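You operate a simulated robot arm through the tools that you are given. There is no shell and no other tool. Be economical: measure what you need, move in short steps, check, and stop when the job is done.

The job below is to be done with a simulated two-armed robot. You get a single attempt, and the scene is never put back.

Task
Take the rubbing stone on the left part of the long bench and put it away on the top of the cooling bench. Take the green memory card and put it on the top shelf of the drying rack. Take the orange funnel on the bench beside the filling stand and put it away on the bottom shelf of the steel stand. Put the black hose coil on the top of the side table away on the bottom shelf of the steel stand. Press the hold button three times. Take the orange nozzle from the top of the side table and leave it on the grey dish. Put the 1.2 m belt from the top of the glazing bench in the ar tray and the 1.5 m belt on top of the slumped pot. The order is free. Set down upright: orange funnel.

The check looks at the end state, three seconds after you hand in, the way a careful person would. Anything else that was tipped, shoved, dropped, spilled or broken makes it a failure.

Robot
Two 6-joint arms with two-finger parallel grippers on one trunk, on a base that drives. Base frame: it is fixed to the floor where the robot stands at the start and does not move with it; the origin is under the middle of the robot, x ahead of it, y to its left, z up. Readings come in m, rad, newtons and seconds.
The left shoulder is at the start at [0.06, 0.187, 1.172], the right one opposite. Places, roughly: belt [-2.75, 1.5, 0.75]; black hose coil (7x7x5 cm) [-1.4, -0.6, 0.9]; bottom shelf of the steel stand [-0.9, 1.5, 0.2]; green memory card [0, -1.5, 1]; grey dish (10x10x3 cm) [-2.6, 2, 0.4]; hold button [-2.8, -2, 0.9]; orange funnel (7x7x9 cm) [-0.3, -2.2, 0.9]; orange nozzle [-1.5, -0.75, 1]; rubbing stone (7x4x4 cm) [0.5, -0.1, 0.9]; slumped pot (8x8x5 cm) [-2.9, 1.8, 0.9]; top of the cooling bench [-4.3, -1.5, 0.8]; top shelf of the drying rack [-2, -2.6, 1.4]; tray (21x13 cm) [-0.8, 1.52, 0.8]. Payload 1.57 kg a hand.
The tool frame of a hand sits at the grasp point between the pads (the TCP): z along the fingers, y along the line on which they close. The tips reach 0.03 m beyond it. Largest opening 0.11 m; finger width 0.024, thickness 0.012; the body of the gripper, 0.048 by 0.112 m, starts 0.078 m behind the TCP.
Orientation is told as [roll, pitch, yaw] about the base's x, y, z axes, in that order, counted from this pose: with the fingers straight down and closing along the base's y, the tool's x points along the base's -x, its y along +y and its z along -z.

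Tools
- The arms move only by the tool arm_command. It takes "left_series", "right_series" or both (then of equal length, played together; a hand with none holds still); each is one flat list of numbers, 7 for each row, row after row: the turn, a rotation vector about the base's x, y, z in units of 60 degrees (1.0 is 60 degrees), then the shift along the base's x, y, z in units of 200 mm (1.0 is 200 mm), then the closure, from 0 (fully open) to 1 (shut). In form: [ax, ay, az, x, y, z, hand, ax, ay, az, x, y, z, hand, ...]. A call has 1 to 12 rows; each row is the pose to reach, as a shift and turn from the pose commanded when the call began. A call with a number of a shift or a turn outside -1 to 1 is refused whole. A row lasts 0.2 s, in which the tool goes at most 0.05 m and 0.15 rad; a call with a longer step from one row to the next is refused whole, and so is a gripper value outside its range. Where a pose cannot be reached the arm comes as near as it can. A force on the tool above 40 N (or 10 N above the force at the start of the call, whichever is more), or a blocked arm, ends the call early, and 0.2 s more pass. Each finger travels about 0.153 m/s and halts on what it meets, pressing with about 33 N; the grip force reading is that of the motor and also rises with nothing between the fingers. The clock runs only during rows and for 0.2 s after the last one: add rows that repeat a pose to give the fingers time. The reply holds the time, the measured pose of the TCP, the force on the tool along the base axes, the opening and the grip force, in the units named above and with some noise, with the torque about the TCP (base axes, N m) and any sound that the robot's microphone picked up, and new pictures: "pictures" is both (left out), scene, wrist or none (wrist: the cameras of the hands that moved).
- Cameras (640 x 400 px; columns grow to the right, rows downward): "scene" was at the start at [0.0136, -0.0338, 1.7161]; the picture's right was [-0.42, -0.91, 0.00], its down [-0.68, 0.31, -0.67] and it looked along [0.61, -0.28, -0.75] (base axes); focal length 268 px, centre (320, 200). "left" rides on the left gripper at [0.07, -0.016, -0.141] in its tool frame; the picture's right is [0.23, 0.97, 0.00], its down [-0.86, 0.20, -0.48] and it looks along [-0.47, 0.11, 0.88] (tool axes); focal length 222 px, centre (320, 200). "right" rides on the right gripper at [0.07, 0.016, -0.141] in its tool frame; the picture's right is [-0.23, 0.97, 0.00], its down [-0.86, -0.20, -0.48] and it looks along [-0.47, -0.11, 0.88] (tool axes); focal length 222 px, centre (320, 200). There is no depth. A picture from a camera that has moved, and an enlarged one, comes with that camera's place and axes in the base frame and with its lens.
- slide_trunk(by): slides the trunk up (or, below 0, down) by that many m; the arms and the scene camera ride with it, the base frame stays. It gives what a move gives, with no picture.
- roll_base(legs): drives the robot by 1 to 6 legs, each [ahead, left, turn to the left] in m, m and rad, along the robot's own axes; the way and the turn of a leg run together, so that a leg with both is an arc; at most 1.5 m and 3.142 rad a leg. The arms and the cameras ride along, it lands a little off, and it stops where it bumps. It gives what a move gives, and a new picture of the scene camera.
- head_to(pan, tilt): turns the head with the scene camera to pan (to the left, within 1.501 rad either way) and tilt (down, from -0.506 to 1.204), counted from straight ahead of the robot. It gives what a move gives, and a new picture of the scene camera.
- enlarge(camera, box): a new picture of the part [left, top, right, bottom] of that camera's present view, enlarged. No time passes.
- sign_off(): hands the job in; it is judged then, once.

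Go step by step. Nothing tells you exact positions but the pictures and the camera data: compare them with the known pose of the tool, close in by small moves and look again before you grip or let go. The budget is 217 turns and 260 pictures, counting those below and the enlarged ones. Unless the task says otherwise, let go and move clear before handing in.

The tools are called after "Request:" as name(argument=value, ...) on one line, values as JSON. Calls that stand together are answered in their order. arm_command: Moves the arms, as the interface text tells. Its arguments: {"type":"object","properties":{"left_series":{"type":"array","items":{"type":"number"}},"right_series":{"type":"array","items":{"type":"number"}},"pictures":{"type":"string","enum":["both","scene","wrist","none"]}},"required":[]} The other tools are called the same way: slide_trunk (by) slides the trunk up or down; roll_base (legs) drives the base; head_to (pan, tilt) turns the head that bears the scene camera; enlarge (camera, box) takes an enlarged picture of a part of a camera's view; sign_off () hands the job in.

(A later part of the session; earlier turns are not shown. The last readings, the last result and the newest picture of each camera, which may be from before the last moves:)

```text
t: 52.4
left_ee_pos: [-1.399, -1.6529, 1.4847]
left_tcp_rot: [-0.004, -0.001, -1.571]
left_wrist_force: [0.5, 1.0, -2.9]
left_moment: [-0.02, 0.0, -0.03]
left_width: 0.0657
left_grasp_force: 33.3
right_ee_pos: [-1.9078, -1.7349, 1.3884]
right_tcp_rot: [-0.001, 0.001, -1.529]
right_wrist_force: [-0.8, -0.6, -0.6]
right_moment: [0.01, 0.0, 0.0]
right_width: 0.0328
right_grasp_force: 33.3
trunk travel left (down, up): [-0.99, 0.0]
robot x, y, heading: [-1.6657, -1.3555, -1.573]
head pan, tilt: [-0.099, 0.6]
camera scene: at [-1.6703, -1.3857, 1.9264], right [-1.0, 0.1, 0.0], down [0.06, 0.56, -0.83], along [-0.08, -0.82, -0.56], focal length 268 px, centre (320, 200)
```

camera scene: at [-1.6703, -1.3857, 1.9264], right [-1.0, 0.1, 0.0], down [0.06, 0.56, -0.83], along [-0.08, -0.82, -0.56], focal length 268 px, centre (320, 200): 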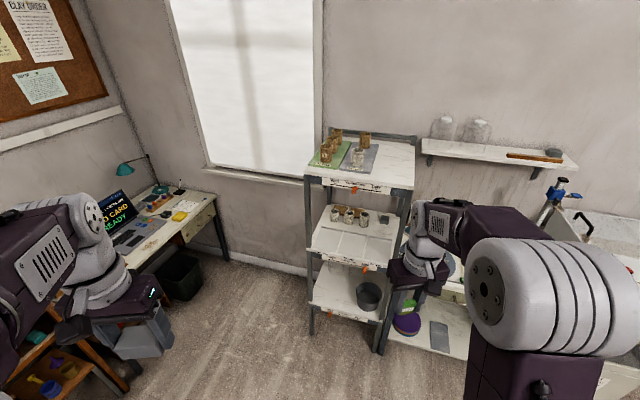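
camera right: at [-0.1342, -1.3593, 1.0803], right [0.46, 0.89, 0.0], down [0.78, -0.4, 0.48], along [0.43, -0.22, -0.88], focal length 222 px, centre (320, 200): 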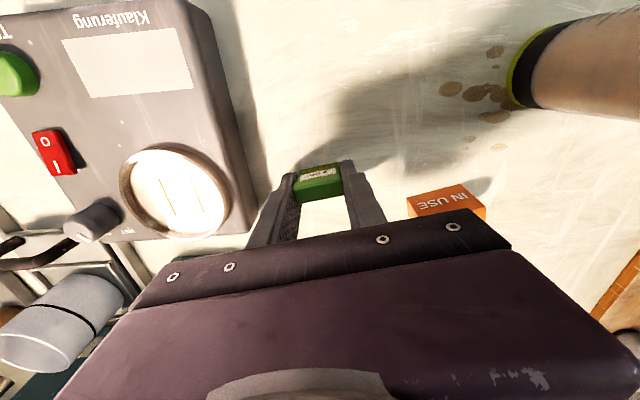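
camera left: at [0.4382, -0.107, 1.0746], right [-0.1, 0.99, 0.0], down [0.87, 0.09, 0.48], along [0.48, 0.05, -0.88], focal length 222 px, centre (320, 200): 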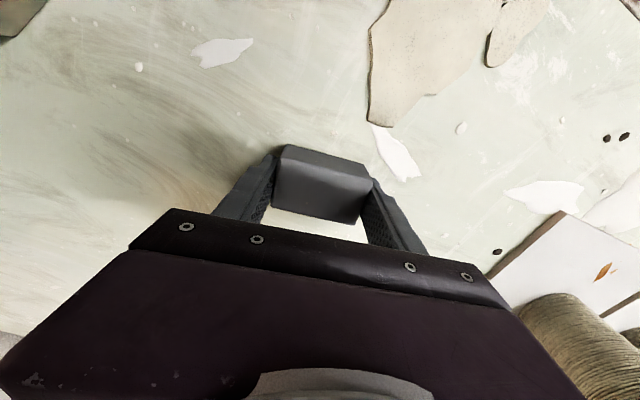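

Request:
arm_command(right_series=[0, 0, 0, 0, 0, 0.2, 1, 0, 0, 0, 0, 0, 0.4, 1, 0, 0, 0, 0, 0, 0.55, 1, 0, 0, 0, 0, 0, 0.55, 1], pictures="none")

Request:
roll_base(legs=[[0, 0, -0.307], [0.6, 0.11, 0]])

Request:
head_to(pan=-0.2, tilt=0.8)

```text
t: 53.4
left_ee_pos: [-1.3993, -1.6525, 1.4849]
left_tcp_rot: [-0.004, -0.001, -1.572]
left_wrist_force: [-0.4, -0.1, -2.8]
left_moment: [0.01, 0.01, 0.02]
left_width: 0.0657
left_grasp_force: 33.3
right_ee_pos: [-1.9098, -1.7369, 1.4975]
right_tcp_rot: [0.0, -0.002, -1.529]
right_wrist_force: [-0.1, 1.2, -1.3]
right_moment: [0.01, -0.01, 0.02]
right_width: 0.0331
right_grasp_force: 32.9
trunk travel left (down, up): [-0.99, 0.0]
robot x, y, heading: [-1.664, -1.3552, -1.568]
head pan, tilt: [-0.099, 0.6]
```

```text
t: 57.8
left_ee_pos: [-1.5838, -2.3172, 1.4843]
left_tcp_rot: [-0.002, -0.004, -1.888]
left_wrist_force: [-0.3, -0.3, -2.2]
left_moment: [0.0, 0.0, -0.02]
left_width: 0.0658
left_grasp_force: 32.9
right_ee_pos: [-2.0967, -2.237, 1.4978]
right_tcp_rot: [0.002, -0.001, -1.846]
right_wrist_force: [0.6, -0.5, 0.1]
right_moment: [-0.03, 0.04, 0.03]
right_width: 0.0328
right_grasp_force: 32.9
trunk travel left (down, up): [-0.99, 0.0]
robot x, y, heading: [-1.7468, -1.9579, -1.892]
head pan, tilt: [-0.099, 0.6]
camera scene: at [-1.7586, -1.977, 1.9264], right [-0.91, 0.41, 0.0], down [0.23, 0.52, -0.83], along [-0.33, -0.76, -0.56], focal length 268 px, centre (320, 200)
```

scene: 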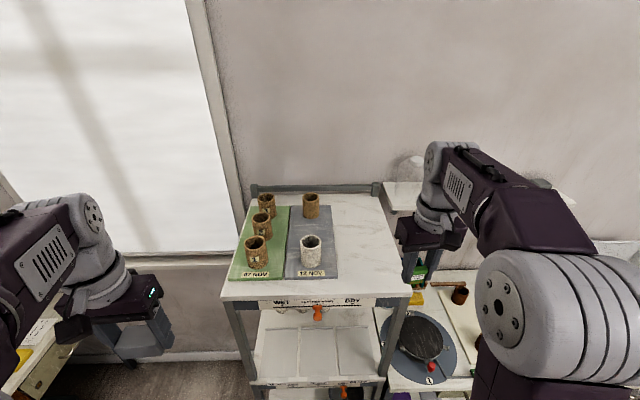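

```text
t: 58.5
left_ee_pos: [-1.5842, -2.3191, 1.4838]
left_tcp_rot: [-0.002, -0.001, -1.888]
left_wrist_force: [0.1, 0.6, -2.4]
left_moment: [-0.01, 0.0, 0.03]
left_width: 0.0657
left_grasp_force: 33.7
right_ee_pos: [-2.0959, -2.237, 1.4973]
right_tcp_rot: [0.001, -0.001, -1.844]
right_wrist_force: [0.0, 0.1, 0.2]
right_moment: [0.01, 0.03, 0.0]
right_width: 0.0328
right_grasp_force: 33.1
trunk travel left (down, up): [-0.99, 0.0]
robot x, y, heading: [-1.7454, -1.9538, -1.894]
head pan, tilt: [-0.201, 0.799]
camera scene: at [-1.7631, -1.9683, 1.9095], right [-0.87, 0.5, 0.0], down [0.35, 0.62, -0.7], along [-0.35, -0.61, -0.72], focal length 268 px, centre (320, 200)
```

scene: 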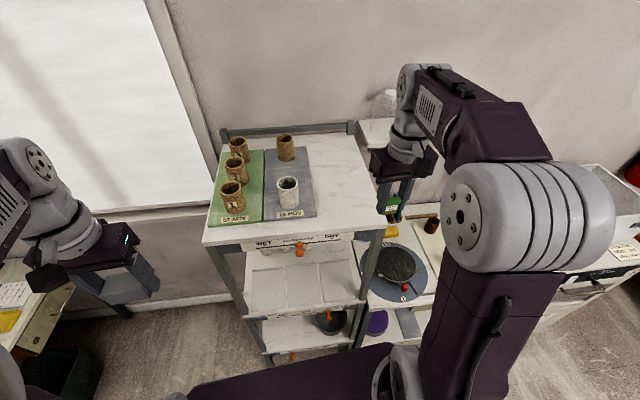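

Request:
roll_base(legs=[[0.12, 0, 0]])

Request:
arm_command(right_series=[0, 0, 0, 0.09, -0.2, 0, 1, 0, 0, 0, 0.18, -0.4, 0, 1, 0, 0, 0, 0.18, -0.4, -0.2, 1, 0, 0, 0, 0.18, -0.4, -0.35, 1, 0, 0, 0, 0.18, -0.4, -0.35, 1], pictures="both")

```text
t: 59.8
left_ee_pos: [-1.6193, -2.4241, 1.4859]
left_tcp_rot: [-0.004, -0.006, -1.889]
left_wrist_force: [0.4, 0.6, -1.5]
left_moment: [-0.03, 0.02, 0.03]
left_width: 0.0657
left_grasp_force: 33.6
right_ee_pos: [-2.13, -2.3421, 1.4994]
right_tcp_rot: [0.001, -0.007, -1.85]
right_wrist_force: [0.4, 0.4, 0.3]
right_moment: [-0.07, 0.04, -0.03]
right_width: 0.0329
right_grasp_force: 33.3
trunk travel left (down, up): [-0.99, 0.0]
robot x, y, heading: [-1.7791, -2.0686, -1.892]
head pan, tilt: [-0.201, 0.799]
camera scene: at [-1.7969, -2.0717, 1.9095], right [-0.87, 0.5, 0.0], down [0.35, 0.62, -0.7], along [-0.35, -0.61, -0.71], focal length 268 px, centre (320, 200)
```

scene: 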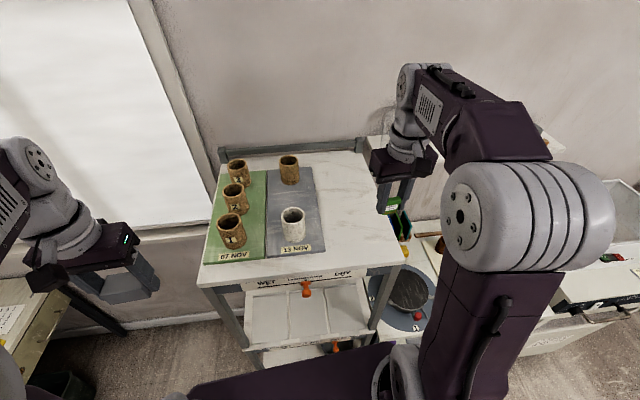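

```text
t: 61.0
left_ee_pos: [-1.6227, -2.4326, 1.4846]
left_tcp_rot: [-0.003, -0.001, -1.891]
left_wrist_force: [-0.1, -0.5, -2.6]
left_moment: [-0.02, 0.02, 0.04]
left_width: 0.0659
left_grasp_force: 33.3
right_ee_pos: [-2.0983, -2.4309, 1.4292]
right_tcp_rot: [-0.001, 0.0, -1.847]
right_wrist_force: [0.8, 0.5, 0.5]
right_moment: [0.0, 0.05, -0.02]
right_width: 0.0329
right_grasp_force: 32.8
trunk travel left (down, up): [-0.99, 0.0]
robot x, y, heading: [-1.7811, -2.0667, -1.89]
head pan, tilt: [-0.201, 0.799]
camera scene: at [-1.7997, -2.0827, 1.9095], right [-0.87, 0.5, 0.0], down [0.36, 0.62, -0.7], along [-0.35, -0.6, -0.72], focal length 268 px, centre (320, 200)
camera right: at [-2.0642, -2.3683, 1.5704], right [0.87, -0.48, 0.0], down [-0.43, -0.77, 0.48], along [-0.23, -0.42, -0.88], focal length 222 px, centre (320, 200)
```

scene: 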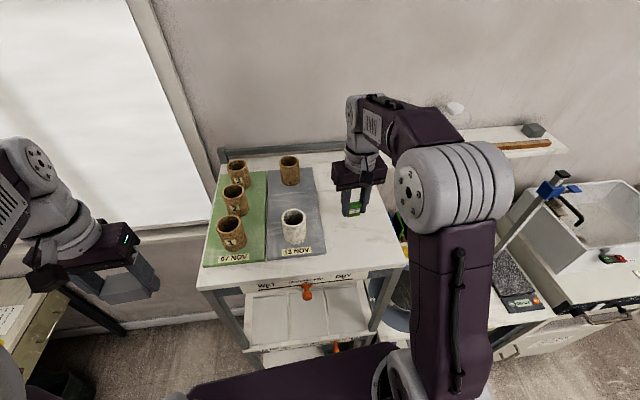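
right: 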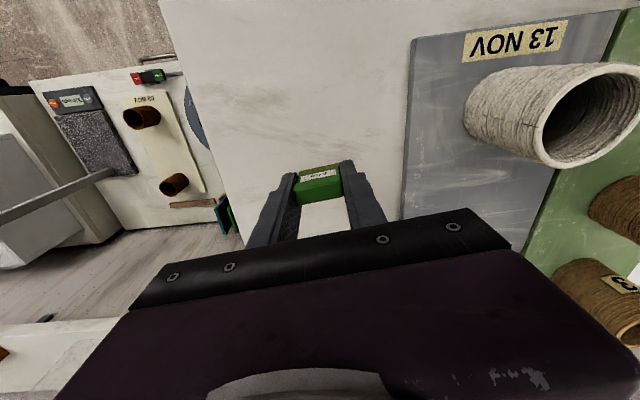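

Request:
arm_command(right_series=[0, 0, 0, 0, 0, -0.15, 1, 0, 0, 0, 0, 0, -0.25, 1, 0, 0, 0, 0, 0, -0.3, 1, 0, 0, 0, 0, 0, -0.33, 1, 0, 0, 0, 0, 0, -0.345, 1], pictures="wrist")

```text
t: 61.6
left_ee_pos: [-1.619, -2.4271, 1.4847]
left_tcp_rot: [-0.004, -0.006, -1.89]
left_wrist_force: [-0.6, -0.8, -2.2]
left_moment: [0.01, -0.01, -0.04]
left_width: 0.0657
left_grasp_force: 32.6
right_ee_pos: [-2.0959, -2.4285, 1.3909]
right_tcp_rot: [-0.001, -0.02, -1.847]
right_wrist_force: [5.5, 10.8, 23.7]
right_moment: [0.45, -0.64, 0.2]
right_width: 0.0327
right_grasp_force: 33.2
trunk travel left (down, up): [-0.99, 0.0]
robot x, y, heading: [-1.7815, -2.0674, -1.889]
head pan, tilt: [-0.201, 0.799]
stopped in row 3 (right hand): the force on the tool passed its limit (the readings are from after the stop); the commanded pose is now the measured one
camera right: at [-2.0607, -2.3628, 1.5311], right [0.87, -0.48, 0.0], down [-0.42, -0.76, 0.5], along [-0.24, -0.43, -0.87], focal length 222 px, centre (320, 200)
```

right: 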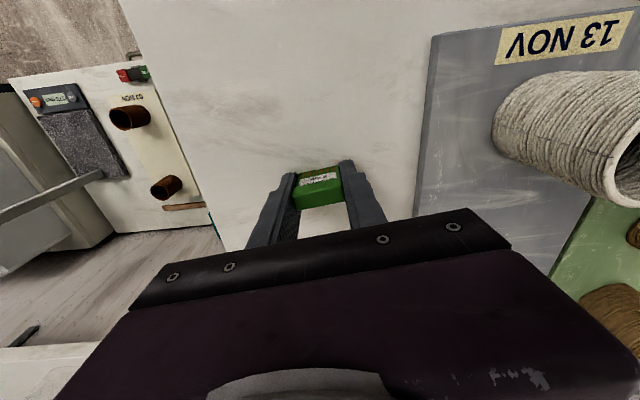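

Request:
arm_command(right_series=[0, 0.019, 0, 0, 0, 0.005, 1, 0, 0.019, 0, 0, 0, 0.005, 0.65, 0, 0.019, 0, 0, 0, 0.005, 0.5, 0, 0.019, 0, 0, 0, 0.005, 0.5], pictures="wrist")

```text
t: 62.6
left_ee_pos: [-1.6225, -2.4269, 1.4867]
left_tcp_rot: [-0.002, -0.005, -1.89]
left_wrist_force: [0.2, 0.0, -1.5]
left_moment: [0.0, 0.02, 0.01]
left_width: 0.0657
left_grasp_force: 33.4
right_ee_pos: [-2.0995, -2.4272, 1.39]
right_tcp_rot: [-0.023, -0.03, -1.847]
right_wrist_force: [-11.0, 9.1, 34.1]
right_moment: [0.37, -0.65, 0.29]
right_width: 0.0423
right_grasp_force: 0.1
trunk travel left (down, up): [-0.99, 0.0]
robot x, y, heading: [-1.7808, -2.0658, -1.89]
head pan, tilt: [-0.201, 0.799]
camera right: at [-2.0617, -2.361, 1.5306], right [0.87, -0.49, -0.01], down [-0.41, -0.76, 0.51], along [-0.26, -0.44, -0.86], focal length 222 px, centre (320, 200)
```

right: 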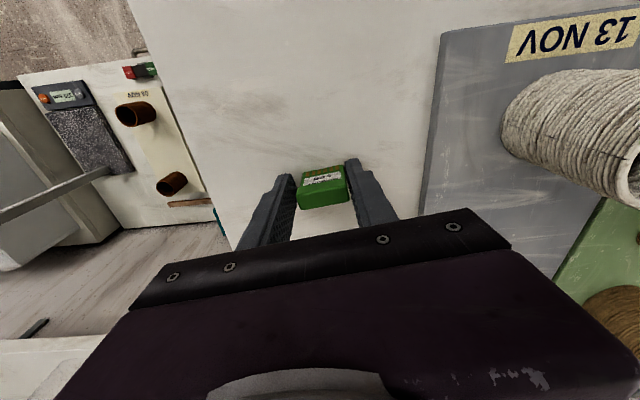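

Request:
arm_command(right_series=[0, 0, 0, 0, 0, 0.03, 0.5, 0, 0, 0, 0, 0, 0.06, 0.5, 0, 0, 0, 0, 0, 0.06, 0.5], pictures="wrist")

```text
t: 63.4
left_ee_pos: [-1.6222, -2.4292, 1.4845]
left_tcp_rot: [-0.001, -0.002, -1.889]
left_wrist_force: [-0.2, 0.1, -1.8]
left_moment: [-0.02, -0.01, 0.03]
left_width: 0.0657
left_grasp_force: 32.9
right_ee_pos: [-2.0981, -2.4301, 1.4011]
right_tcp_rot: [-0.02, -0.025, -1.846]
right_wrist_force: [0.1, -0.3, -0.4]
right_moment: [0.0, -0.01, 0.01]
right_width: 0.055
right_grasp_force: 0.1
trunk travel left (down, up): [-0.99, 0.0]
robot x, y, heading: [-1.78, -2.0692, -1.891]
head pan, tilt: [-0.201, 0.799]
camera right: at [-2.0609, -2.3654, 1.5407], right [0.87, -0.48, -0.01], down [-0.41, -0.76, 0.5], along [-0.25, -0.43, -0.86], focal length 222 px, centre (320, 200)
```

right: 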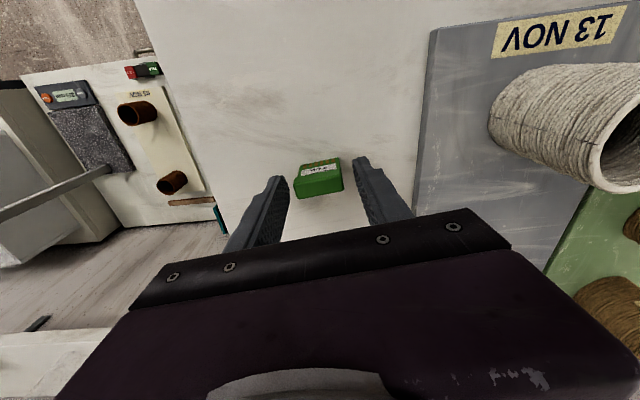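

Request:
arm_command(right_series=[0, 0, 0, 0, 0, 0.2, 0.5, 0, 0, 0, 0, 0, 0.4, 0.5, 0, 0, 0, 0, 0, 0.5, 0.5, 0, 0, 0, 0, 0.2, 0.5, 0.5, 0, 0, 0, 0, 0.4, 0.5, 0.5, 0, 0, 0, 0, 0.6, 0.5, 0.5], pictures="none")

Request:
enlarge(camera="scene", box=[260, 130, 420, 290])

```text
t: 64.8
left_ee_pos: [-1.6211, -2.4307, 1.485]
left_tcp_rot: [-0.004, -0.004, -1.89]
left_wrist_force: [0.5, 0.6, -2.3]
left_moment: [-0.07, -0.01, -0.01]
left_width: 0.0657
left_grasp_force: 32.8
right_ee_pos: [-2.0984, -2.3121, 1.5017]
right_tcp_rot: [-0.021, -0.025, -1.846]
right_wrist_force: [-0.3, -0.2, -0.4]
right_moment: [-0.04, 0.0, -0.03]
right_width: 0.0547
right_grasp_force: 0.0
trunk travel left (down, up): [-0.99, 0.0]
robot x, y, heading: [-1.7821, -2.0647, -1.892]
head pan, tilt: [-0.201, 0.799]
```

```text
2.50 times, centred on (340, 210) of scene
camera zoom: at [-1.7998, -2.0795, 1.9095], right [-0.87, 0.5, 0.0], down [0.36, 0.62, -0.7], along [-0.35, -0.61, -0.72], focal length 670 px, centre (270, 175)
```

zoom: 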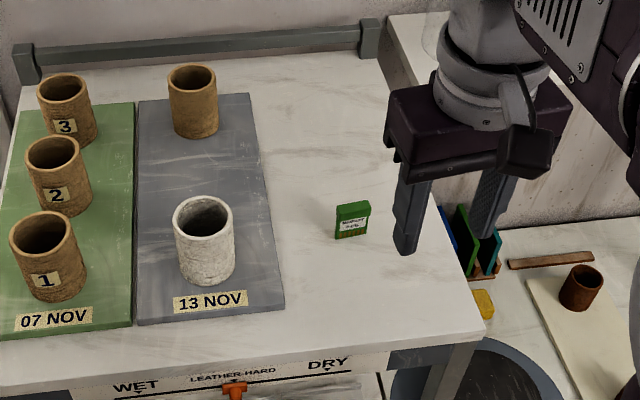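

Request:
roll_base(legs=[[-0.45, 0, 0]])

Request:
head_to(pan=-0.8, tilt=0.6)

```text
t: 67.5
left_ee_pos: [-1.4828, -2.0111, 1.4827]
left_tcp_rot: [-0.005, 0.001, -1.897]
left_wrist_force: [-0.6, 0.0, -2.2]
left_moment: [0.04, 0.04, -0.02]
left_width: 0.0658
left_grasp_force: 33.2
right_ee_pos: [-1.9593, -1.8901, 1.5008]
right_tcp_rot: [-0.019, -0.022, -1.851]
right_wrist_force: [0.3, -0.1, 0.2]
right_moment: [0.02, 0.04, 0.0]
right_width: 0.0548
right_grasp_force: 0.0
trunk travel left (down, up): [-0.99, 0.0]
robot x, y, heading: [-1.637, -1.6457, -1.891]
head pan, tilt: [-0.201, 0.799]
camera scene: at [-1.6601, -1.6612, 1.9094], right [-0.87, 0.5, 0.0], down [0.36, 0.62, -0.7], along [-0.35, -0.6, -0.72], focal length 268 px, centre (320, 200)
```

scene: 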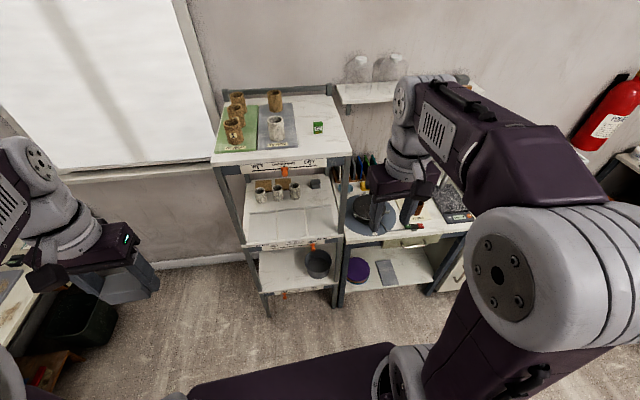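

```text
t: 68.5
left_ee_pos: [-1.4825, -2.0066, 1.4849]
left_tcp_rot: [-0.003, 0.0, -1.895]
left_wrist_force: [0.1, -0.1, -2.1]
left_moment: [-0.02, 0.0, -0.01]
left_width: 0.0656
left_grasp_force: 32.9
right_ee_pos: [-1.9575, -1.8862, 1.5018]
right_tcp_rot: [-0.019, -0.024, -1.851]
right_wrist_force: [0.0, 0.7, 1.2]
right_moment: [-0.04, 0.01, -0.03]
right_width: 0.0549
right_grasp_force: 0.1
trunk travel left (down, up): [-0.99, 0.0]
robot x, y, heading: [-1.6399, -1.6437, -1.898]
head pan, tilt: [-0.799, 0.6]
camera scene: at [-1.6975, -1.6244, 1.9263], right [-0.43, 0.9, 0.0], down [0.51, 0.24, -0.83], along [-0.74, -0.36, -0.56], focal length 268 px, centre (320, 200)
```

scene: 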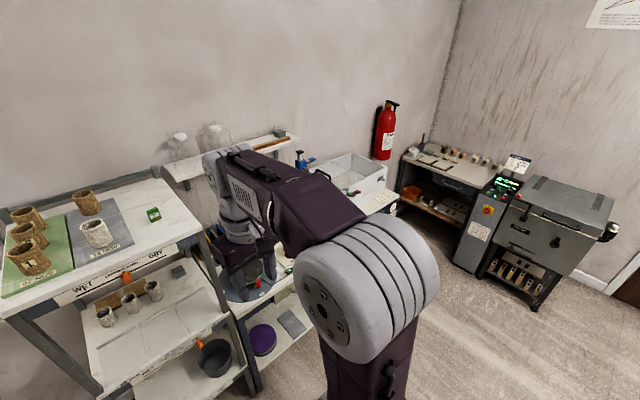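

Request:
roll_base(legs=[[-0.06, -0.7, 0]])

Request:
slide_trunk(by=-0.2)

Request:
head_to(pan=-0.1, tilt=0.7)

```text
t: 72.4
left_ee_pos: [-2.1306, -1.7283, 1.4839]
left_tcp_rot: [-0.008, -0.001, -1.901]
left_wrist_force: [-0.2, -0.2, -2.9]
left_moment: [0.0, 0.04, 0.01]
left_width: 0.0654
left_grasp_force: 33.0
right_ee_pos: [-2.6045, -1.6024, 1.5024]
right_tcp_rot: [-0.023, -0.024, -1.862]
right_wrist_force: [-0.1, -0.2, 0.6]
right_moment: [-0.01, -0.03, -0.02]
right_width: 0.055
right_grasp_force: 0.2
trunk travel left (down, up): [-0.99, 0.0]
robot x, y, heading: [-2.2878, -1.36, -1.906]
head pan, tilt: [-0.799, 0.6]
camera scene: at [-2.3427, -1.3437, 1.9264], right [-0.42, 0.91, 0.0], down [0.51, 0.24, -0.83], along [-0.75, -0.35, -0.56], focal length 268 px, centre (320, 200)
```

scene: 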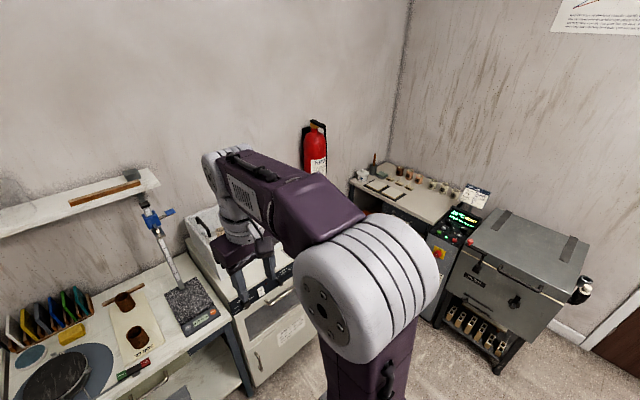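

```text
t: 74.5
left_ee_pos: [-2.1327, -1.7264, 1.285]
left_tcp_rot: [-0.003, -0.003, -1.905]
left_wrist_force: [-0.6, -0.1, -1.9]
left_moment: [-0.02, 0.0, 0.01]
left_width: 0.0658
left_grasp_force: 32.9
right_ee_pos: [-2.6087, -1.6013, 1.3019]
right_tcp_rot: [-0.02, -0.023, -1.859]
right_wrist_force: [0.2, 0.6, -0.2]
right_moment: [0.01, -0.04, 0.02]
right_width: 0.0551
right_grasp_force: 0.1
trunk travel left (down, up): [-0.79, 0.2]
robot x, y, heading: [-2.2868, -1.3591, -1.903]
head pan, tilt: [-0.799, 0.6]
```

```text
t: 75.6
left_ee_pos: [-2.1336, -1.7275, 1.2841]
left_tcp_rot: [-0.002, -0.002, -1.904]
left_wrist_force: [0.7, -0.4, -2.4]
left_moment: [0.05, 0.01, -0.01]
left_width: 0.0658
left_grasp_force: 32.4
right_ee_pos: [-2.6075, -1.602, 1.3018]
right_tcp_rot: [-0.019, -0.024, -1.859]
right_wrist_force: [-0.9, -0.4, 0.2]
right_moment: [0.06, 0.02, 0.01]
right_width: 0.0548
right_grasp_force: 0.1
trunk travel left (down, up): [-0.79, 0.2]
robot x, y, heading: [-2.2853, -1.3569, -1.906]
head pan, tilt: [-0.099, 0.7]
camera scene: at [-2.3011, -1.382, 1.7177], right [-0.91, 0.42, 0.0], down [0.27, 0.58, -0.76], along [-0.32, -0.69, -0.64], focal length 268 px, centre (320, 200)
```

scene: 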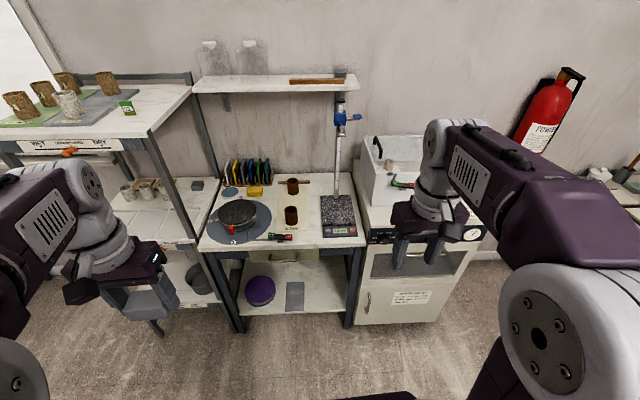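

Request:
enlarge(camera="scene", box=[310, 190, 430, 265])

```text
5.33 times, centred on (370, 228) of scene
camera zoom: at [-2.3011, -1.382, 1.7177], right [-0.91, 0.42, 0.0], down [0.27, 0.58, -0.76], along [-0.32, -0.69, -0.64], focal length 1428 px, centre (53, 53)
```

zoom: 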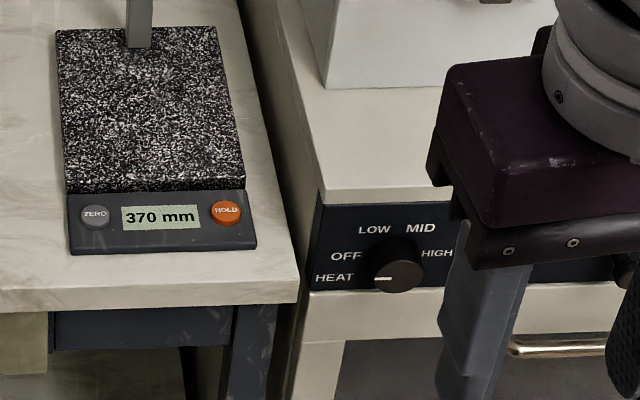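

Request:
roll_base(legs=[[0.33, 0, 0]])

Request:
arm_command(right_series=[0.02, 0.02, 0, 0, 0, -0.2, 0.8, 0.02, 0.02, 0, 0, 0, -0.4, 1, 0.02, 0.02, 0, 0, 0, -0.6, 1, 0.02, 0.02, 0, 0, 0, -0.8, 1, 0.02, 0.02, 0, 0, 0, -0.8, 1], pictures="wrist")

```text
t: 77.8
left_ee_pos: [-2.24, -2.0407, 1.2853]
left_tcp_rot: [-0.004, -0.005, -1.902]
left_wrist_force: [0.0, -0.2, -2.2]
left_moment: [0.04, -0.03, 0.0]
left_width: 0.0656
left_grasp_force: 32.1
right_ee_pos: [-2.7152, -1.9166, 1.3025]
right_tcp_rot: [-0.022, -0.023, -1.859]
right_wrist_force: [-0.1, 0.2, -0.2]
right_moment: [-0.04, 0.0, -0.01]
right_width: 0.0551
right_grasp_force: 0.1
trunk travel left (down, up): [-0.79, 0.2]
robot x, y, heading: [-2.3947, -1.6783, -1.903]
head pan, tilt: [-0.099, 0.7]
camera scene: at [-2.4088, -1.6951, 1.7177], right [-0.91, 0.42, 0.0], down [0.27, 0.58, -0.77], along [-0.32, -0.7, -0.64], focal length 268 px, centre (320, 200)
```

scene: 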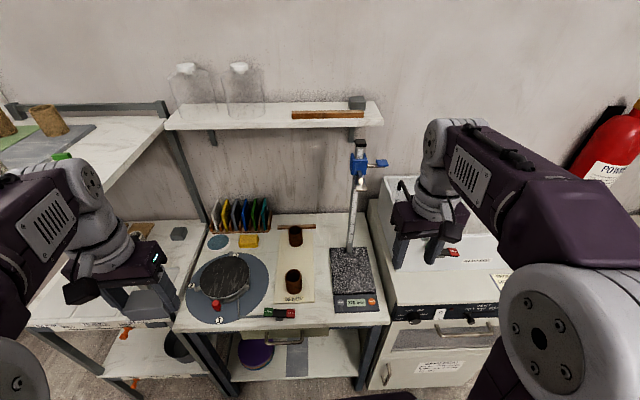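

```text
t: 79.0
left_ee_pos: [-2.2406, -2.0413, 1.2848]
left_tcp_rot: [-0.004, -0.002, -1.902]
left_wrist_force: [-1.2, -0.3, -1.8]
left_moment: [-0.04, 0.0, 0.03]
left_width: 0.0656
left_grasp_force: 32.8
right_ee_pos: [-2.7153, -1.9181, 1.141]
right_tcp_rot: [-0.049, -0.009, -1.859]
right_wrist_force: [-0.9, -0.1, 0.0]
right_moment: [0.0, 0.0, -0.01]
right_width: 0.0
right_grasp_force: 21.5
trunk travel left (down, up): [-0.79, 0.2]
robot x, y, heading: [-2.3968, -1.6759, -1.903]
head pan, tilt: [-0.099, 0.7]
camera right: at [-2.6727, -1.8568, 1.2813], right [0.87, -0.49, -0.04], down [-0.41, -0.77, 0.5], along [-0.28, -0.41, -0.87], focal length 222 px, centre (320, 200)
```

right: 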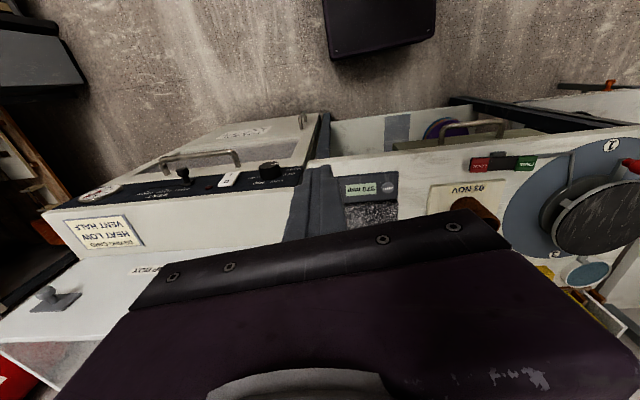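

Request:
enlarge(camera="scene", box=[310, 230, 430, 320])

```text
4.44 times, centred on (370, 275) of scene
camera zoom: at [-2.4093, -1.6968, 1.7177], right [-0.91, 0.42, 0.0], down [0.27, 0.59, -0.77], along [-0.32, -0.7, -0.64], focal length 1190 px, centre (98, -133)
```

zoom: 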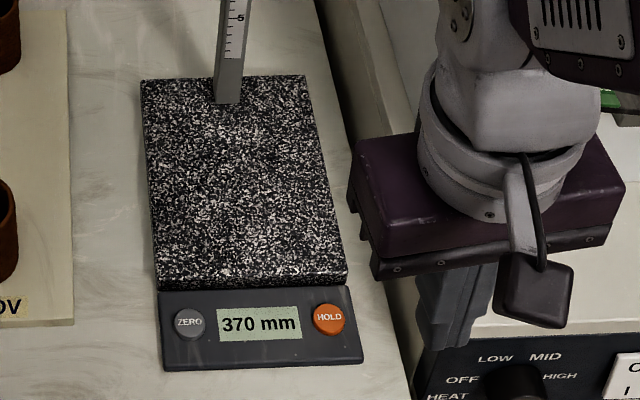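

Request:
arm_command(right_series=[-0.005, -0.047, 0, -0.08, -0.18, -0.1, 1, -0.005, -0.047, 0, -0.16, -0.36, -0.2, 1, -0.005, -0.047, 0, -0.24, -0.54, -0.3, 1, -0.005, -0.047, 0, -0.3, -0.73, -0.4, 1, -0.005, -0.047, 0, -0.3, -0.73, -0.6, 1, -0.005, -0.047, 0, -0.3, -0.73, -0.8, 1, -0.005, -0.047, 0, -0.3, -0.73, -0.8, 1], pictures="wrist")

Request:
enlarge(camera="scene", box=[310, 220, 430, 320])

```text
t: 80.6
left_ee_pos: [-2.2416, -2.0426, 1.2844]
left_tcp_rot: [-0.004, 0.001, -1.902]
left_wrist_force: [-0.8, 0.9, -1.3]
left_moment: [-0.01, -0.01, 0.01]
left_width: 0.066
left_grasp_force: 32.9
right_ee_pos: [-2.7772, -2.0667, 0.9828]
right_tcp_rot: [0.001, 0.0, -1.859]
right_wrist_force: [0.2, 0.9, -0.6]
right_moment: [0.01, 0.0, -0.02]
right_width: 0.0
right_grasp_force: 21.0
trunk travel left (down, up): [-0.79, 0.2]
robot x, y, heading: [-2.3954, -1.6736, -1.898]
head pan, tilt: [-0.099, 0.7]
camera right: at [-2.7409, -2.0039, 1.1248], right [0.87, -0.49, 0.0], down [-0.43, -0.76, 0.48], along [-0.23, -0.42, -0.88], focal length 222 px, centre (320, 200)
```

right: 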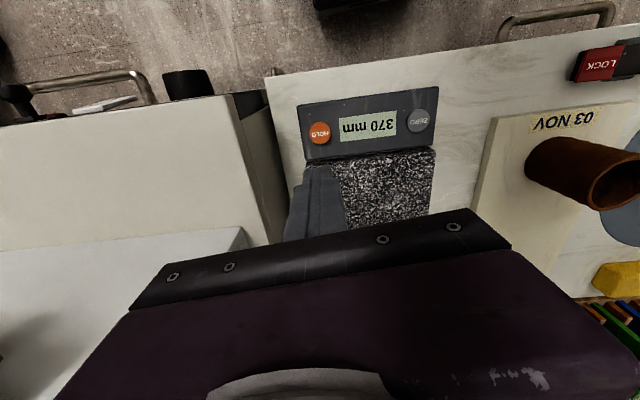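

```text
4.00 times, centred on (370, 270) of scene
camera zoom: at [-2.4096, -1.6981, 1.7177], right [-0.91, 0.42, 0.0], down [0.27, 0.59, -0.76], along [-0.32, -0.69, -0.64], focal length 1071 px, centre (120, -80)
```

zoom: 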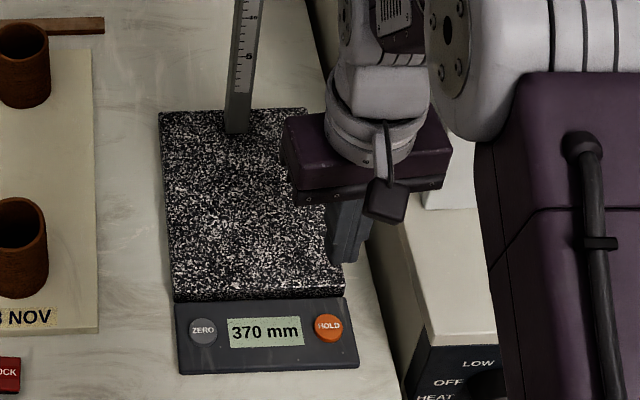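

Request:
arm_command(right_series=[0, 0, 0, 0.055, 0.09, -0.05, 1, 0, 0, 0, 0.055, 0.09, -0.2, 1, 0, 0, 0, 0.055, 0.09, -0.2, 1], pictures="wrist")

Request:
enlarge(camera="scene", box=[310, 220, 430, 320])

```text
t: 81.4
left_ee_pos: [-2.24, -2.0434, 1.2842]
left_tcp_rot: [-0.001, -0.002, -1.903]
left_wrist_force: [0.2, 0.8, -2.2]
left_moment: [-0.04, -0.01, 0.0]
left_width: 0.0658
left_grasp_force: 32.7
right_ee_pos: [-2.7645, -2.0501, 0.9414]
right_tcp_rot: [0.001, 0.001, -1.86]
right_wrist_force: [-0.1, 0.1, -0.6]
right_moment: [0.0, -0.02, 0.02]
right_width: 0.0
right_grasp_force: 21.5
trunk travel left (down, up): [-0.79, 0.2]
robot x, y, heading: [-2.3959, -1.6727, -1.9]
head pan, tilt: [-0.099, 0.7]
camera right: at [-2.729, -1.9873, 1.0838], right [0.87, -0.49, 0.0], down [-0.43, -0.76, 0.48], along [-0.23, -0.42, -0.88], focal length 222 px, centre (320, 200)
```

right: 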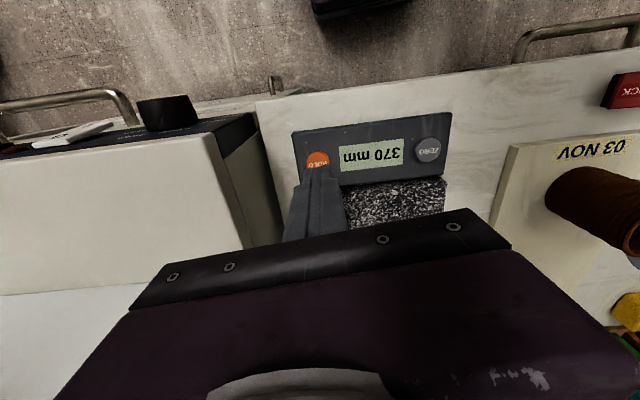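

```text
4.00 times, centred on (370, 270) of scene
camera zoom: at [-2.4097, -1.6976, 1.7177], right [-0.91, 0.42, 0.0], down [0.27, 0.59, -0.76], along [-0.32, -0.7, -0.64], focal length 1071 px, centre (120, -80)
```

zoom: 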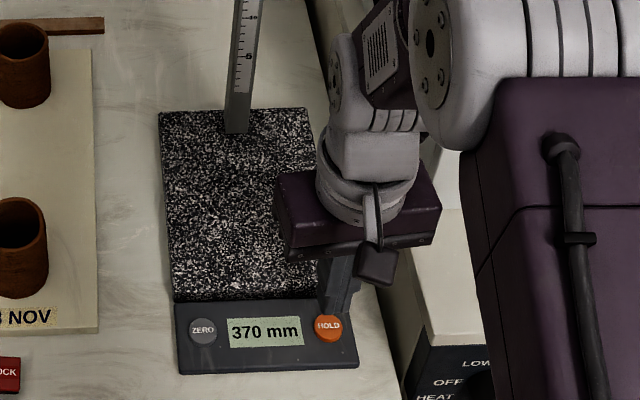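

Request:
arm_command(right_series=[0, 0, 0, 0, 0.015, -0.1, 1, 0, 0, 0, 0, 0.015, -0.13, 1, 0, 0, 0, 0, 0.015, -0.15, 1, 0, 0, 0, 0, 0.015, -0.17, 1, 0, 0, 0, 0, 0.015, -0.19, 1, 0, 0, 0, 0, 0.015, -0.21, 1], pictures="wrist")

```text
t: 82.8
left_ee_pos: [-2.2396, -2.0416, 1.2847]
left_tcp_rot: [-0.005, -0.002, -1.902]
left_wrist_force: [-0.7, -0.5, -2.3]
left_moment: [0.03, -0.01, 0.01]
left_width: 0.0658
left_grasp_force: 33.0
right_ee_pos: [-2.767, -2.0446, 0.9003]
right_tcp_rot: [-0.001, -0.005, -1.859]
right_wrist_force: [-3.5, -1.1, 17.0]
right_moment: [-0.06, 0.07, -0.02]
right_width: 0.0
right_grasp_force: 21.2
trunk travel left (down, up): [-0.79, 0.2]
robot x, y, heading: [-2.3928, -1.676, -1.9]
head pan, tilt: [-0.099, 0.7]
heard: click
camera right: at [-2.7299, -1.9815, 1.042], right [0.87, -0.49, 0.0], down [-0.43, -0.76, 0.48], along [-0.24, -0.42, -0.88], focal length 222 px, centre (320, 200)
```

right: 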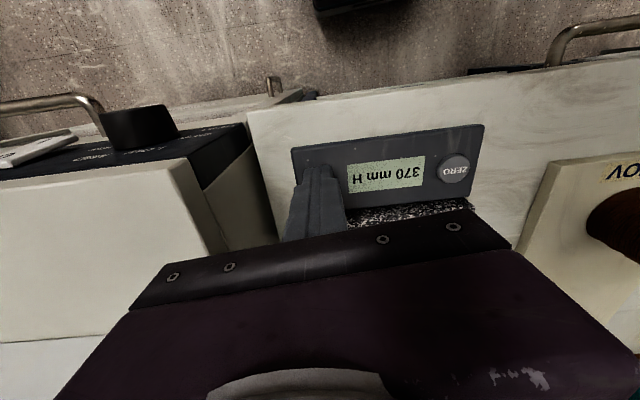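

Request:
arm_command(right_series=[0, 0, 0, 0, 0, 0.1, 1, 0, 0, 0, 0, 0, 0.1, 1, 0, 0, 0, 0, 0, 0.1, 1], pictures="wrist")

Request:
arm_command(right_series=[0, 0, 0, 0, 0, -0.05, 1, 0, 0, 0, 0, 0, -0.08, 1, 0, 0, 0, 0, 0, -0.1, 1, 0, 0, 0, 0, 0, -0.1, 1], pictures="wrist")

Request:
arm_command(right_series=[0, 0, 0, 0, 0, 0.1, 1, 0, 0, 0, 0, 0, 0.1, 1, 0, 0, 0, 0, 0, 0.1, 1], pictures="wrist")

```text
t: 83.6
left_ee_pos: [-2.2405, -2.0424, 1.2836]
left_tcp_rot: [-0.005, -0.001, -1.904]
left_wrist_force: [0.3, 0.1, -1.7]
left_moment: [0.0, 0.03, 0.01]
left_width: 0.0654
left_grasp_force: 33.2
right_ee_pos: [-2.7645, -2.0445, 0.9195]
right_tcp_rot: [0.002, 0.002, -1.859]
right_wrist_force: [0.3, -0.6, 0.3]
right_moment: [-0.05, 0.02, -0.03]
right_width: 0.0001
right_grasp_force: 21.6
trunk travel left (down, up): [-0.79, 0.2]
robot x, y, heading: [-2.3983, -1.6763, -1.901]
head pan, tilt: [-0.099, 0.7]
camera right: at [-2.7299, -1.9822, 1.0612], right [0.87, -0.49, 0.0], down [-0.43, -0.76, 0.48], along [-0.23, -0.42, -0.88], focal length 222 px, centre (320, 200)
```

right: 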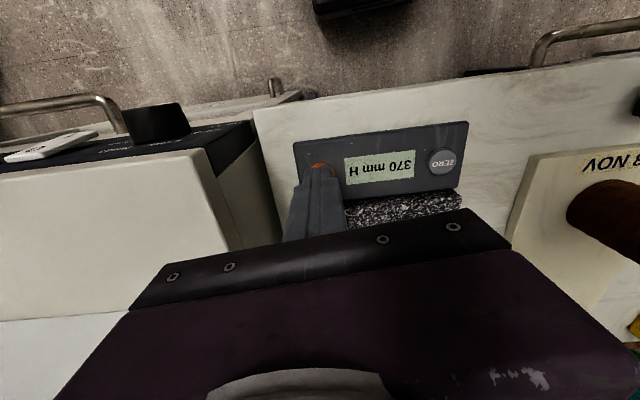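

```text
t: 84.6
left_ee_pos: [-2.2397, -2.0405, 1.2846]
left_tcp_rot: [-0.004, -0.002, -1.903]
left_wrist_force: [-0.2, -0.3, -2.3]
left_moment: [-0.02, -0.01, 0.01]
left_width: 0.0657
left_grasp_force: 33.2
right_ee_pos: [-2.7642, -2.0428, 0.9001]
right_tcp_rot: [0.001, -0.002, -1.858]
right_wrist_force: [0.0, 1.5, 11.7]
right_moment: [-0.03, 0.03, 0.02]
right_width: 0.0
right_grasp_force: 21.5
trunk travel left (down, up): [-0.79, 0.2]
robot x, y, heading: [-2.3941, -1.6784, -1.901]
head pan, tilt: [-0.099, 0.7]
heard: click
camera right: at [-2.7292, -1.9808, 1.0426], right [0.87, -0.49, 0.0], down [-0.43, -0.76, 0.48], along [-0.24, -0.42, -0.88], focal length 222 px, centre (320, 200)
```

right: 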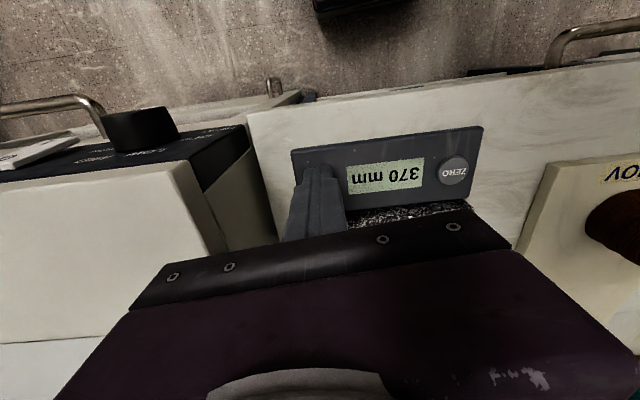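

```text
t: 85.4
left_ee_pos: [-2.242, -2.0426, 1.2853]
left_tcp_rot: [-0.004, 0.0, -1.903]
left_wrist_force: [0.4, 0.3, -2.8]
left_moment: [-0.03, -0.02, 0.01]
left_width: 0.0654
left_grasp_force: 33.1
right_ee_pos: [-2.7657, -2.0434, 0.919]
right_tcp_rot: [0.002, 0.002, -1.861]
right_wrist_force: [-0.5, -0.2, 0.5]
right_moment: [0.0, 0.01, -0.05]
right_width: 0.0
right_grasp_force: 20.9
trunk travel left (down, up): [-0.79, 0.2]
robot x, y, heading: [-2.3984, -1.6745, -1.901]
head pan, tilt: [-0.099, 0.7]
camera right: at [-2.7295, -1.9812, 1.0615], right [0.87, -0.49, 0.0], down [-0.43, -0.76, 0.48], along [-0.23, -0.42, -0.88], focal length 222 px, centre (320, 200)
```

right: 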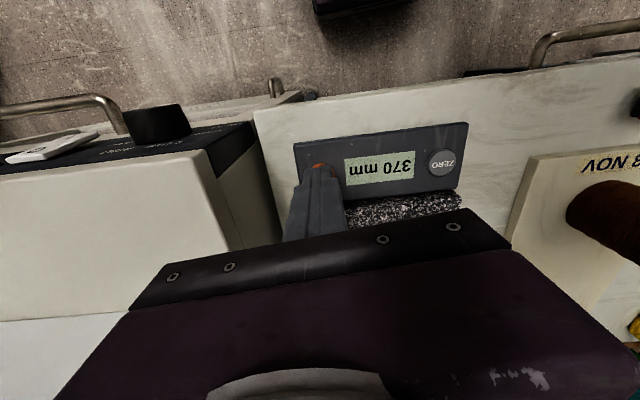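

Two presses are done, with the display toggling each time; one more to go, then raise clear.

Request:
arm_command(right_series=[0, 0, 0, 0, 0, -0.05, 1, 0, 0, 0, 0, 0, -0.08, 1, 0, 0, 0, 0, 0, -0.1, 1, 0, 0, 0, 0, 0, -0.1, 1], pictures="none")

Request:
arm_command(right_series=[0, 0, 0, 0, 0, 0.15, 1, 0, 0, 0, 0, 0, 0.35, 1, 0, 0, 0, 0, 0, 0.55, 0.7, 0, 0, 0, 0, 0.1, 0.75, 0.4, 0, 0, 0, 0, 0.3, 0.9, 0, 0, 0, 0, 0, 0.5, 1, 0, 0, 0, 0, 0, 0.7, 1, 0], pictures="wrist")

```text
t: 86.4
left_ee_pos: [-2.2404, -2.0412, 1.284]
left_tcp_rot: [-0.004, -0.002, -1.902]
left_wrist_force: [-0.7, -0.3, -1.8]
left_moment: [-0.03, -0.01, -0.01]
left_width: 0.0656
left_grasp_force: 32.8
right_ee_pos: [-2.7654, -2.0426, 0.8997]
right_tcp_rot: [0.0, -0.003, -1.86]
right_wrist_force: [-1.3, 0.8, 15.3]
right_moment: [-0.04, 0.06, -0.02]
right_width: 0.0003
right_grasp_force: 21.2
trunk travel left (down, up): [-0.79, 0.2]
robot x, y, heading: [-2.3969, -1.6772, -1.903]
head pan, tilt: [-0.099, 0.7]
heard: click
```

```text
t: 88.0
left_ee_pos: [-2.2393, -2.041, 1.2848]
left_tcp_rot: [-0.001, -0.002, -1.901]
left_wrist_force: [0.6, -1.1, -1.6]
left_moment: [-0.01, 0.0, -0.01]
left_width: 0.0658
left_grasp_force: 32.4
right_ee_pos: [-2.7671, -1.9005, 1.0975]
right_tcp_rot: [0.001, 0.001, -1.858]
right_wrist_force: [0.3, 0.3, -1.1]
right_moment: [0.03, 0.01, -0.01]
right_width: 0.1102
right_grasp_force: 0.0
trunk travel left (down, up): [-0.79, 0.2]
robot x, y, heading: [-2.3938, -1.672, -1.895]
head pan, tilt: [-0.099, 0.7]
camera right: at [-2.7318, -1.8379, 1.2402], right [0.87, -0.49, 0.0], down [-0.43, -0.76, 0.48], along [-0.23, -0.42, -0.88], focal length 222 px, centre (320, 200)
```

right: 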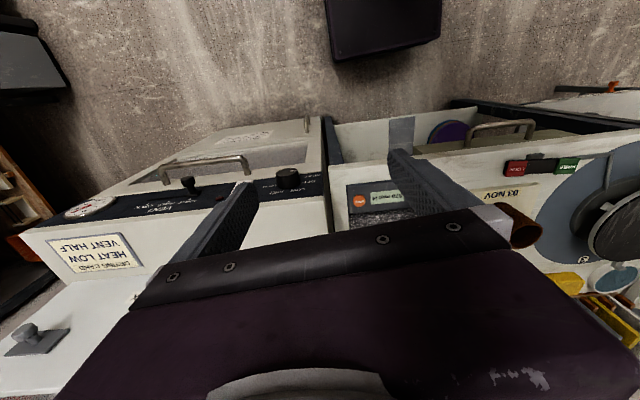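

Request:
roll_base(legs=[[-0.45, 0, 0], [0, 0, -1.0]])

Request:
head_to(pan=-0.2, tilt=0.45)

```text
t: 93.3
left_ee_pos: [-2.4753, -1.581, 1.2846]
left_tcp_rot: [-0.002, -0.001, -2.905]
left_wrist_force: [0.1, -1.2, -1.3]
left_moment: [-0.04, 0.02, 0.01]
left_width: 0.0656
left_grasp_force: 32.7
right_ee_pos: [-2.6416, -1.0623, 1.0978]
right_tcp_rot: [0.002, 0.001, -2.861]
right_wrist_force: [-0.3, 0.1, -0.6]
right_moment: [0.0, 0.0, 0.0]
right_width: 0.11
right_grasp_force: 0.2
trunk travel left (down, up): [-0.79, 0.2]
robot x, y, heading: [-2.2492, -1.256, -2.907]
head pan, tilt: [-0.099, 0.7]
camera scene: at [-2.2746, -1.2528, 1.7177], right [-0.14, 0.99, 0.0], down [0.64, 0.09, -0.76], along [-0.76, -0.11, -0.64], focal length 268 px, centre (320, 200)
```

scene: 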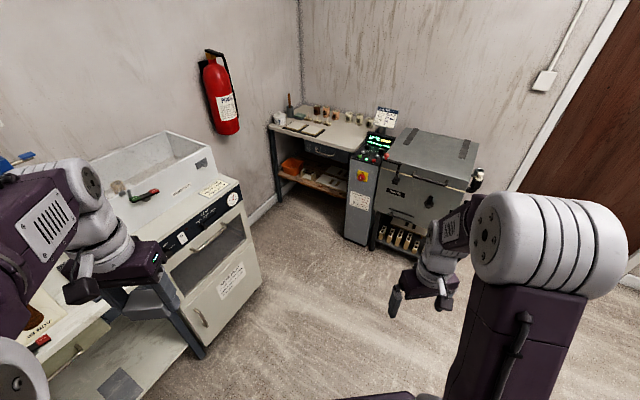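

```text
t: 94.0
left_ee_pos: [-2.4751, -1.5819, 1.2842]
left_tcp_rot: [-0.004, 0.002, -2.904]
left_wrist_force: [0.3, 1.1, -2.4]
left_moment: [0.0, -0.04, -0.01]
left_width: 0.0656
left_grasp_force: 33.0
right_ee_pos: [-2.6405, -1.0622, 1.0975]
right_tcp_rot: [0.001, -0.001, -2.861]
right_wrist_force: [-0.2, -0.2, -0.9]
right_moment: [-0.01, 0.0, -0.01]
right_width: 0.1099
right_grasp_force: 0.1
trunk travel left (down, up): [-0.79, 0.2]
robot x, y, heading: [-2.2519, -1.2579, -2.902]
head pan, tilt: [-0.201, 0.45]
camera scene: at [-2.2823, -1.2442, 1.7398], right [-0.04, 1.0, 0.0], down [0.44, 0.02, -0.9], along [-0.9, -0.03, -0.44], focal length 268 px, centre (320, 200)
```

scene: 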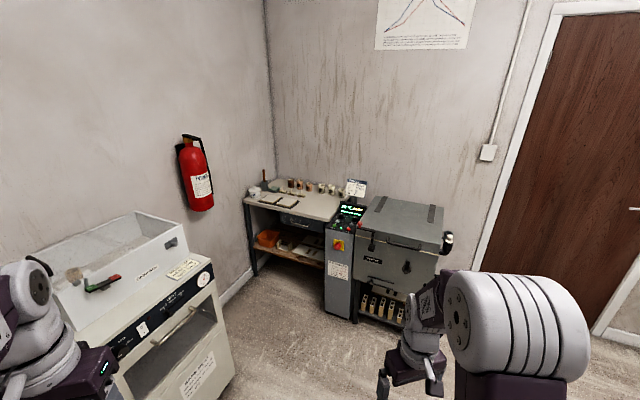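

Request:
roll_base(legs=[[1.05, -0.12, 0], [0, 0, -0.64]])

Request:
head_to(pan=0.1, tilt=0.8)

```text
t: 101.3
left_ee_pos: [-3.6902, -1.5055, 1.2848]
left_tcp_rot: [-0.003, 0.0, 2.723]
left_wrist_force: [0.4, 0.3, -2.0]
left_moment: [0.02, -0.01, -0.02]
left_width: 0.0654
left_grasp_force: 33.2
right_ee_pos: [-3.5055, -0.9931, 1.098]
right_tcp_rot: [0.001, -0.001, 2.77]
right_wrist_force: [0.7, -0.4, -0.8]
right_moment: [-0.04, 0.0, 0.02]
right_width: 0.11
right_grasp_force: 0.1
trunk travel left (down, up): [-0.79, 0.2]
robot x, y, heading: [-3.3133, -1.3803, 2.729]
head pan, tilt: [-0.201, 0.45]
camera scene: at [-3.331, -1.3546, 1.7399], right [0.58, 0.82, 0.0], down [0.36, -0.25, -0.9], along [-0.73, 0.52, -0.44], focal length 268 px, centre (320, 200)
```

scene: 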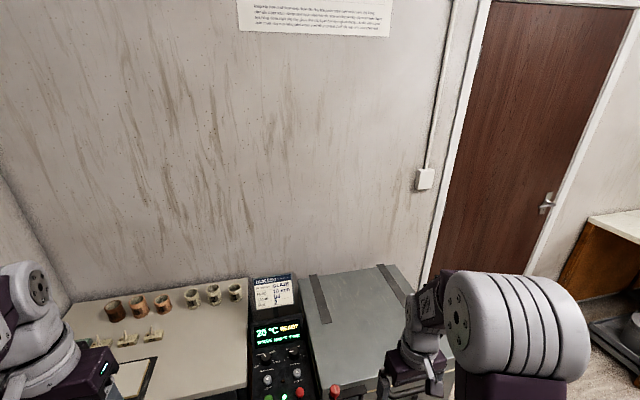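

```text
t: 102.1
left_ee_pos: [-3.6907, -1.506, 1.2842]
left_tcp_rot: [-0.003, -0.001, 2.725]
left_wrist_force: [-0.7, 0.9, -1.9]
left_moment: [-0.02, 0.01, 0.02]
left_width: 0.0656
left_grasp_force: 33.0
right_ee_pos: [-3.506, -0.9935, 1.0982]
right_tcp_rot: [0.004, 0.0, 2.768]
right_wrist_force: [0.2, -0.6, 0.0]
right_moment: [0.02, 0.0, -0.01]
right_width: 0.1099
right_grasp_force: 0.0
trunk travel left (down, up): [-0.79, 0.2]
robot x, y, heading: [-3.3109, -1.3813, 2.724]
head pan, tilt: [0.099, 0.799]
camera scene: at [-3.3326, -1.3821, 1.7095], right [0.31, 0.95, 0.0], down [0.68, -0.22, -0.7], along [-0.66, 0.22, -0.72], focal length 268 px, centre (320, 200)
```

scene: 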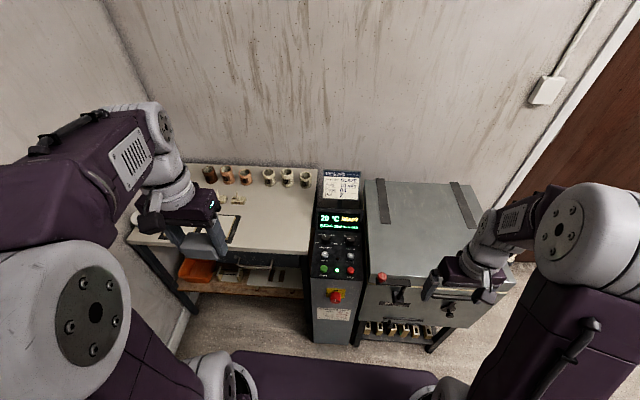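

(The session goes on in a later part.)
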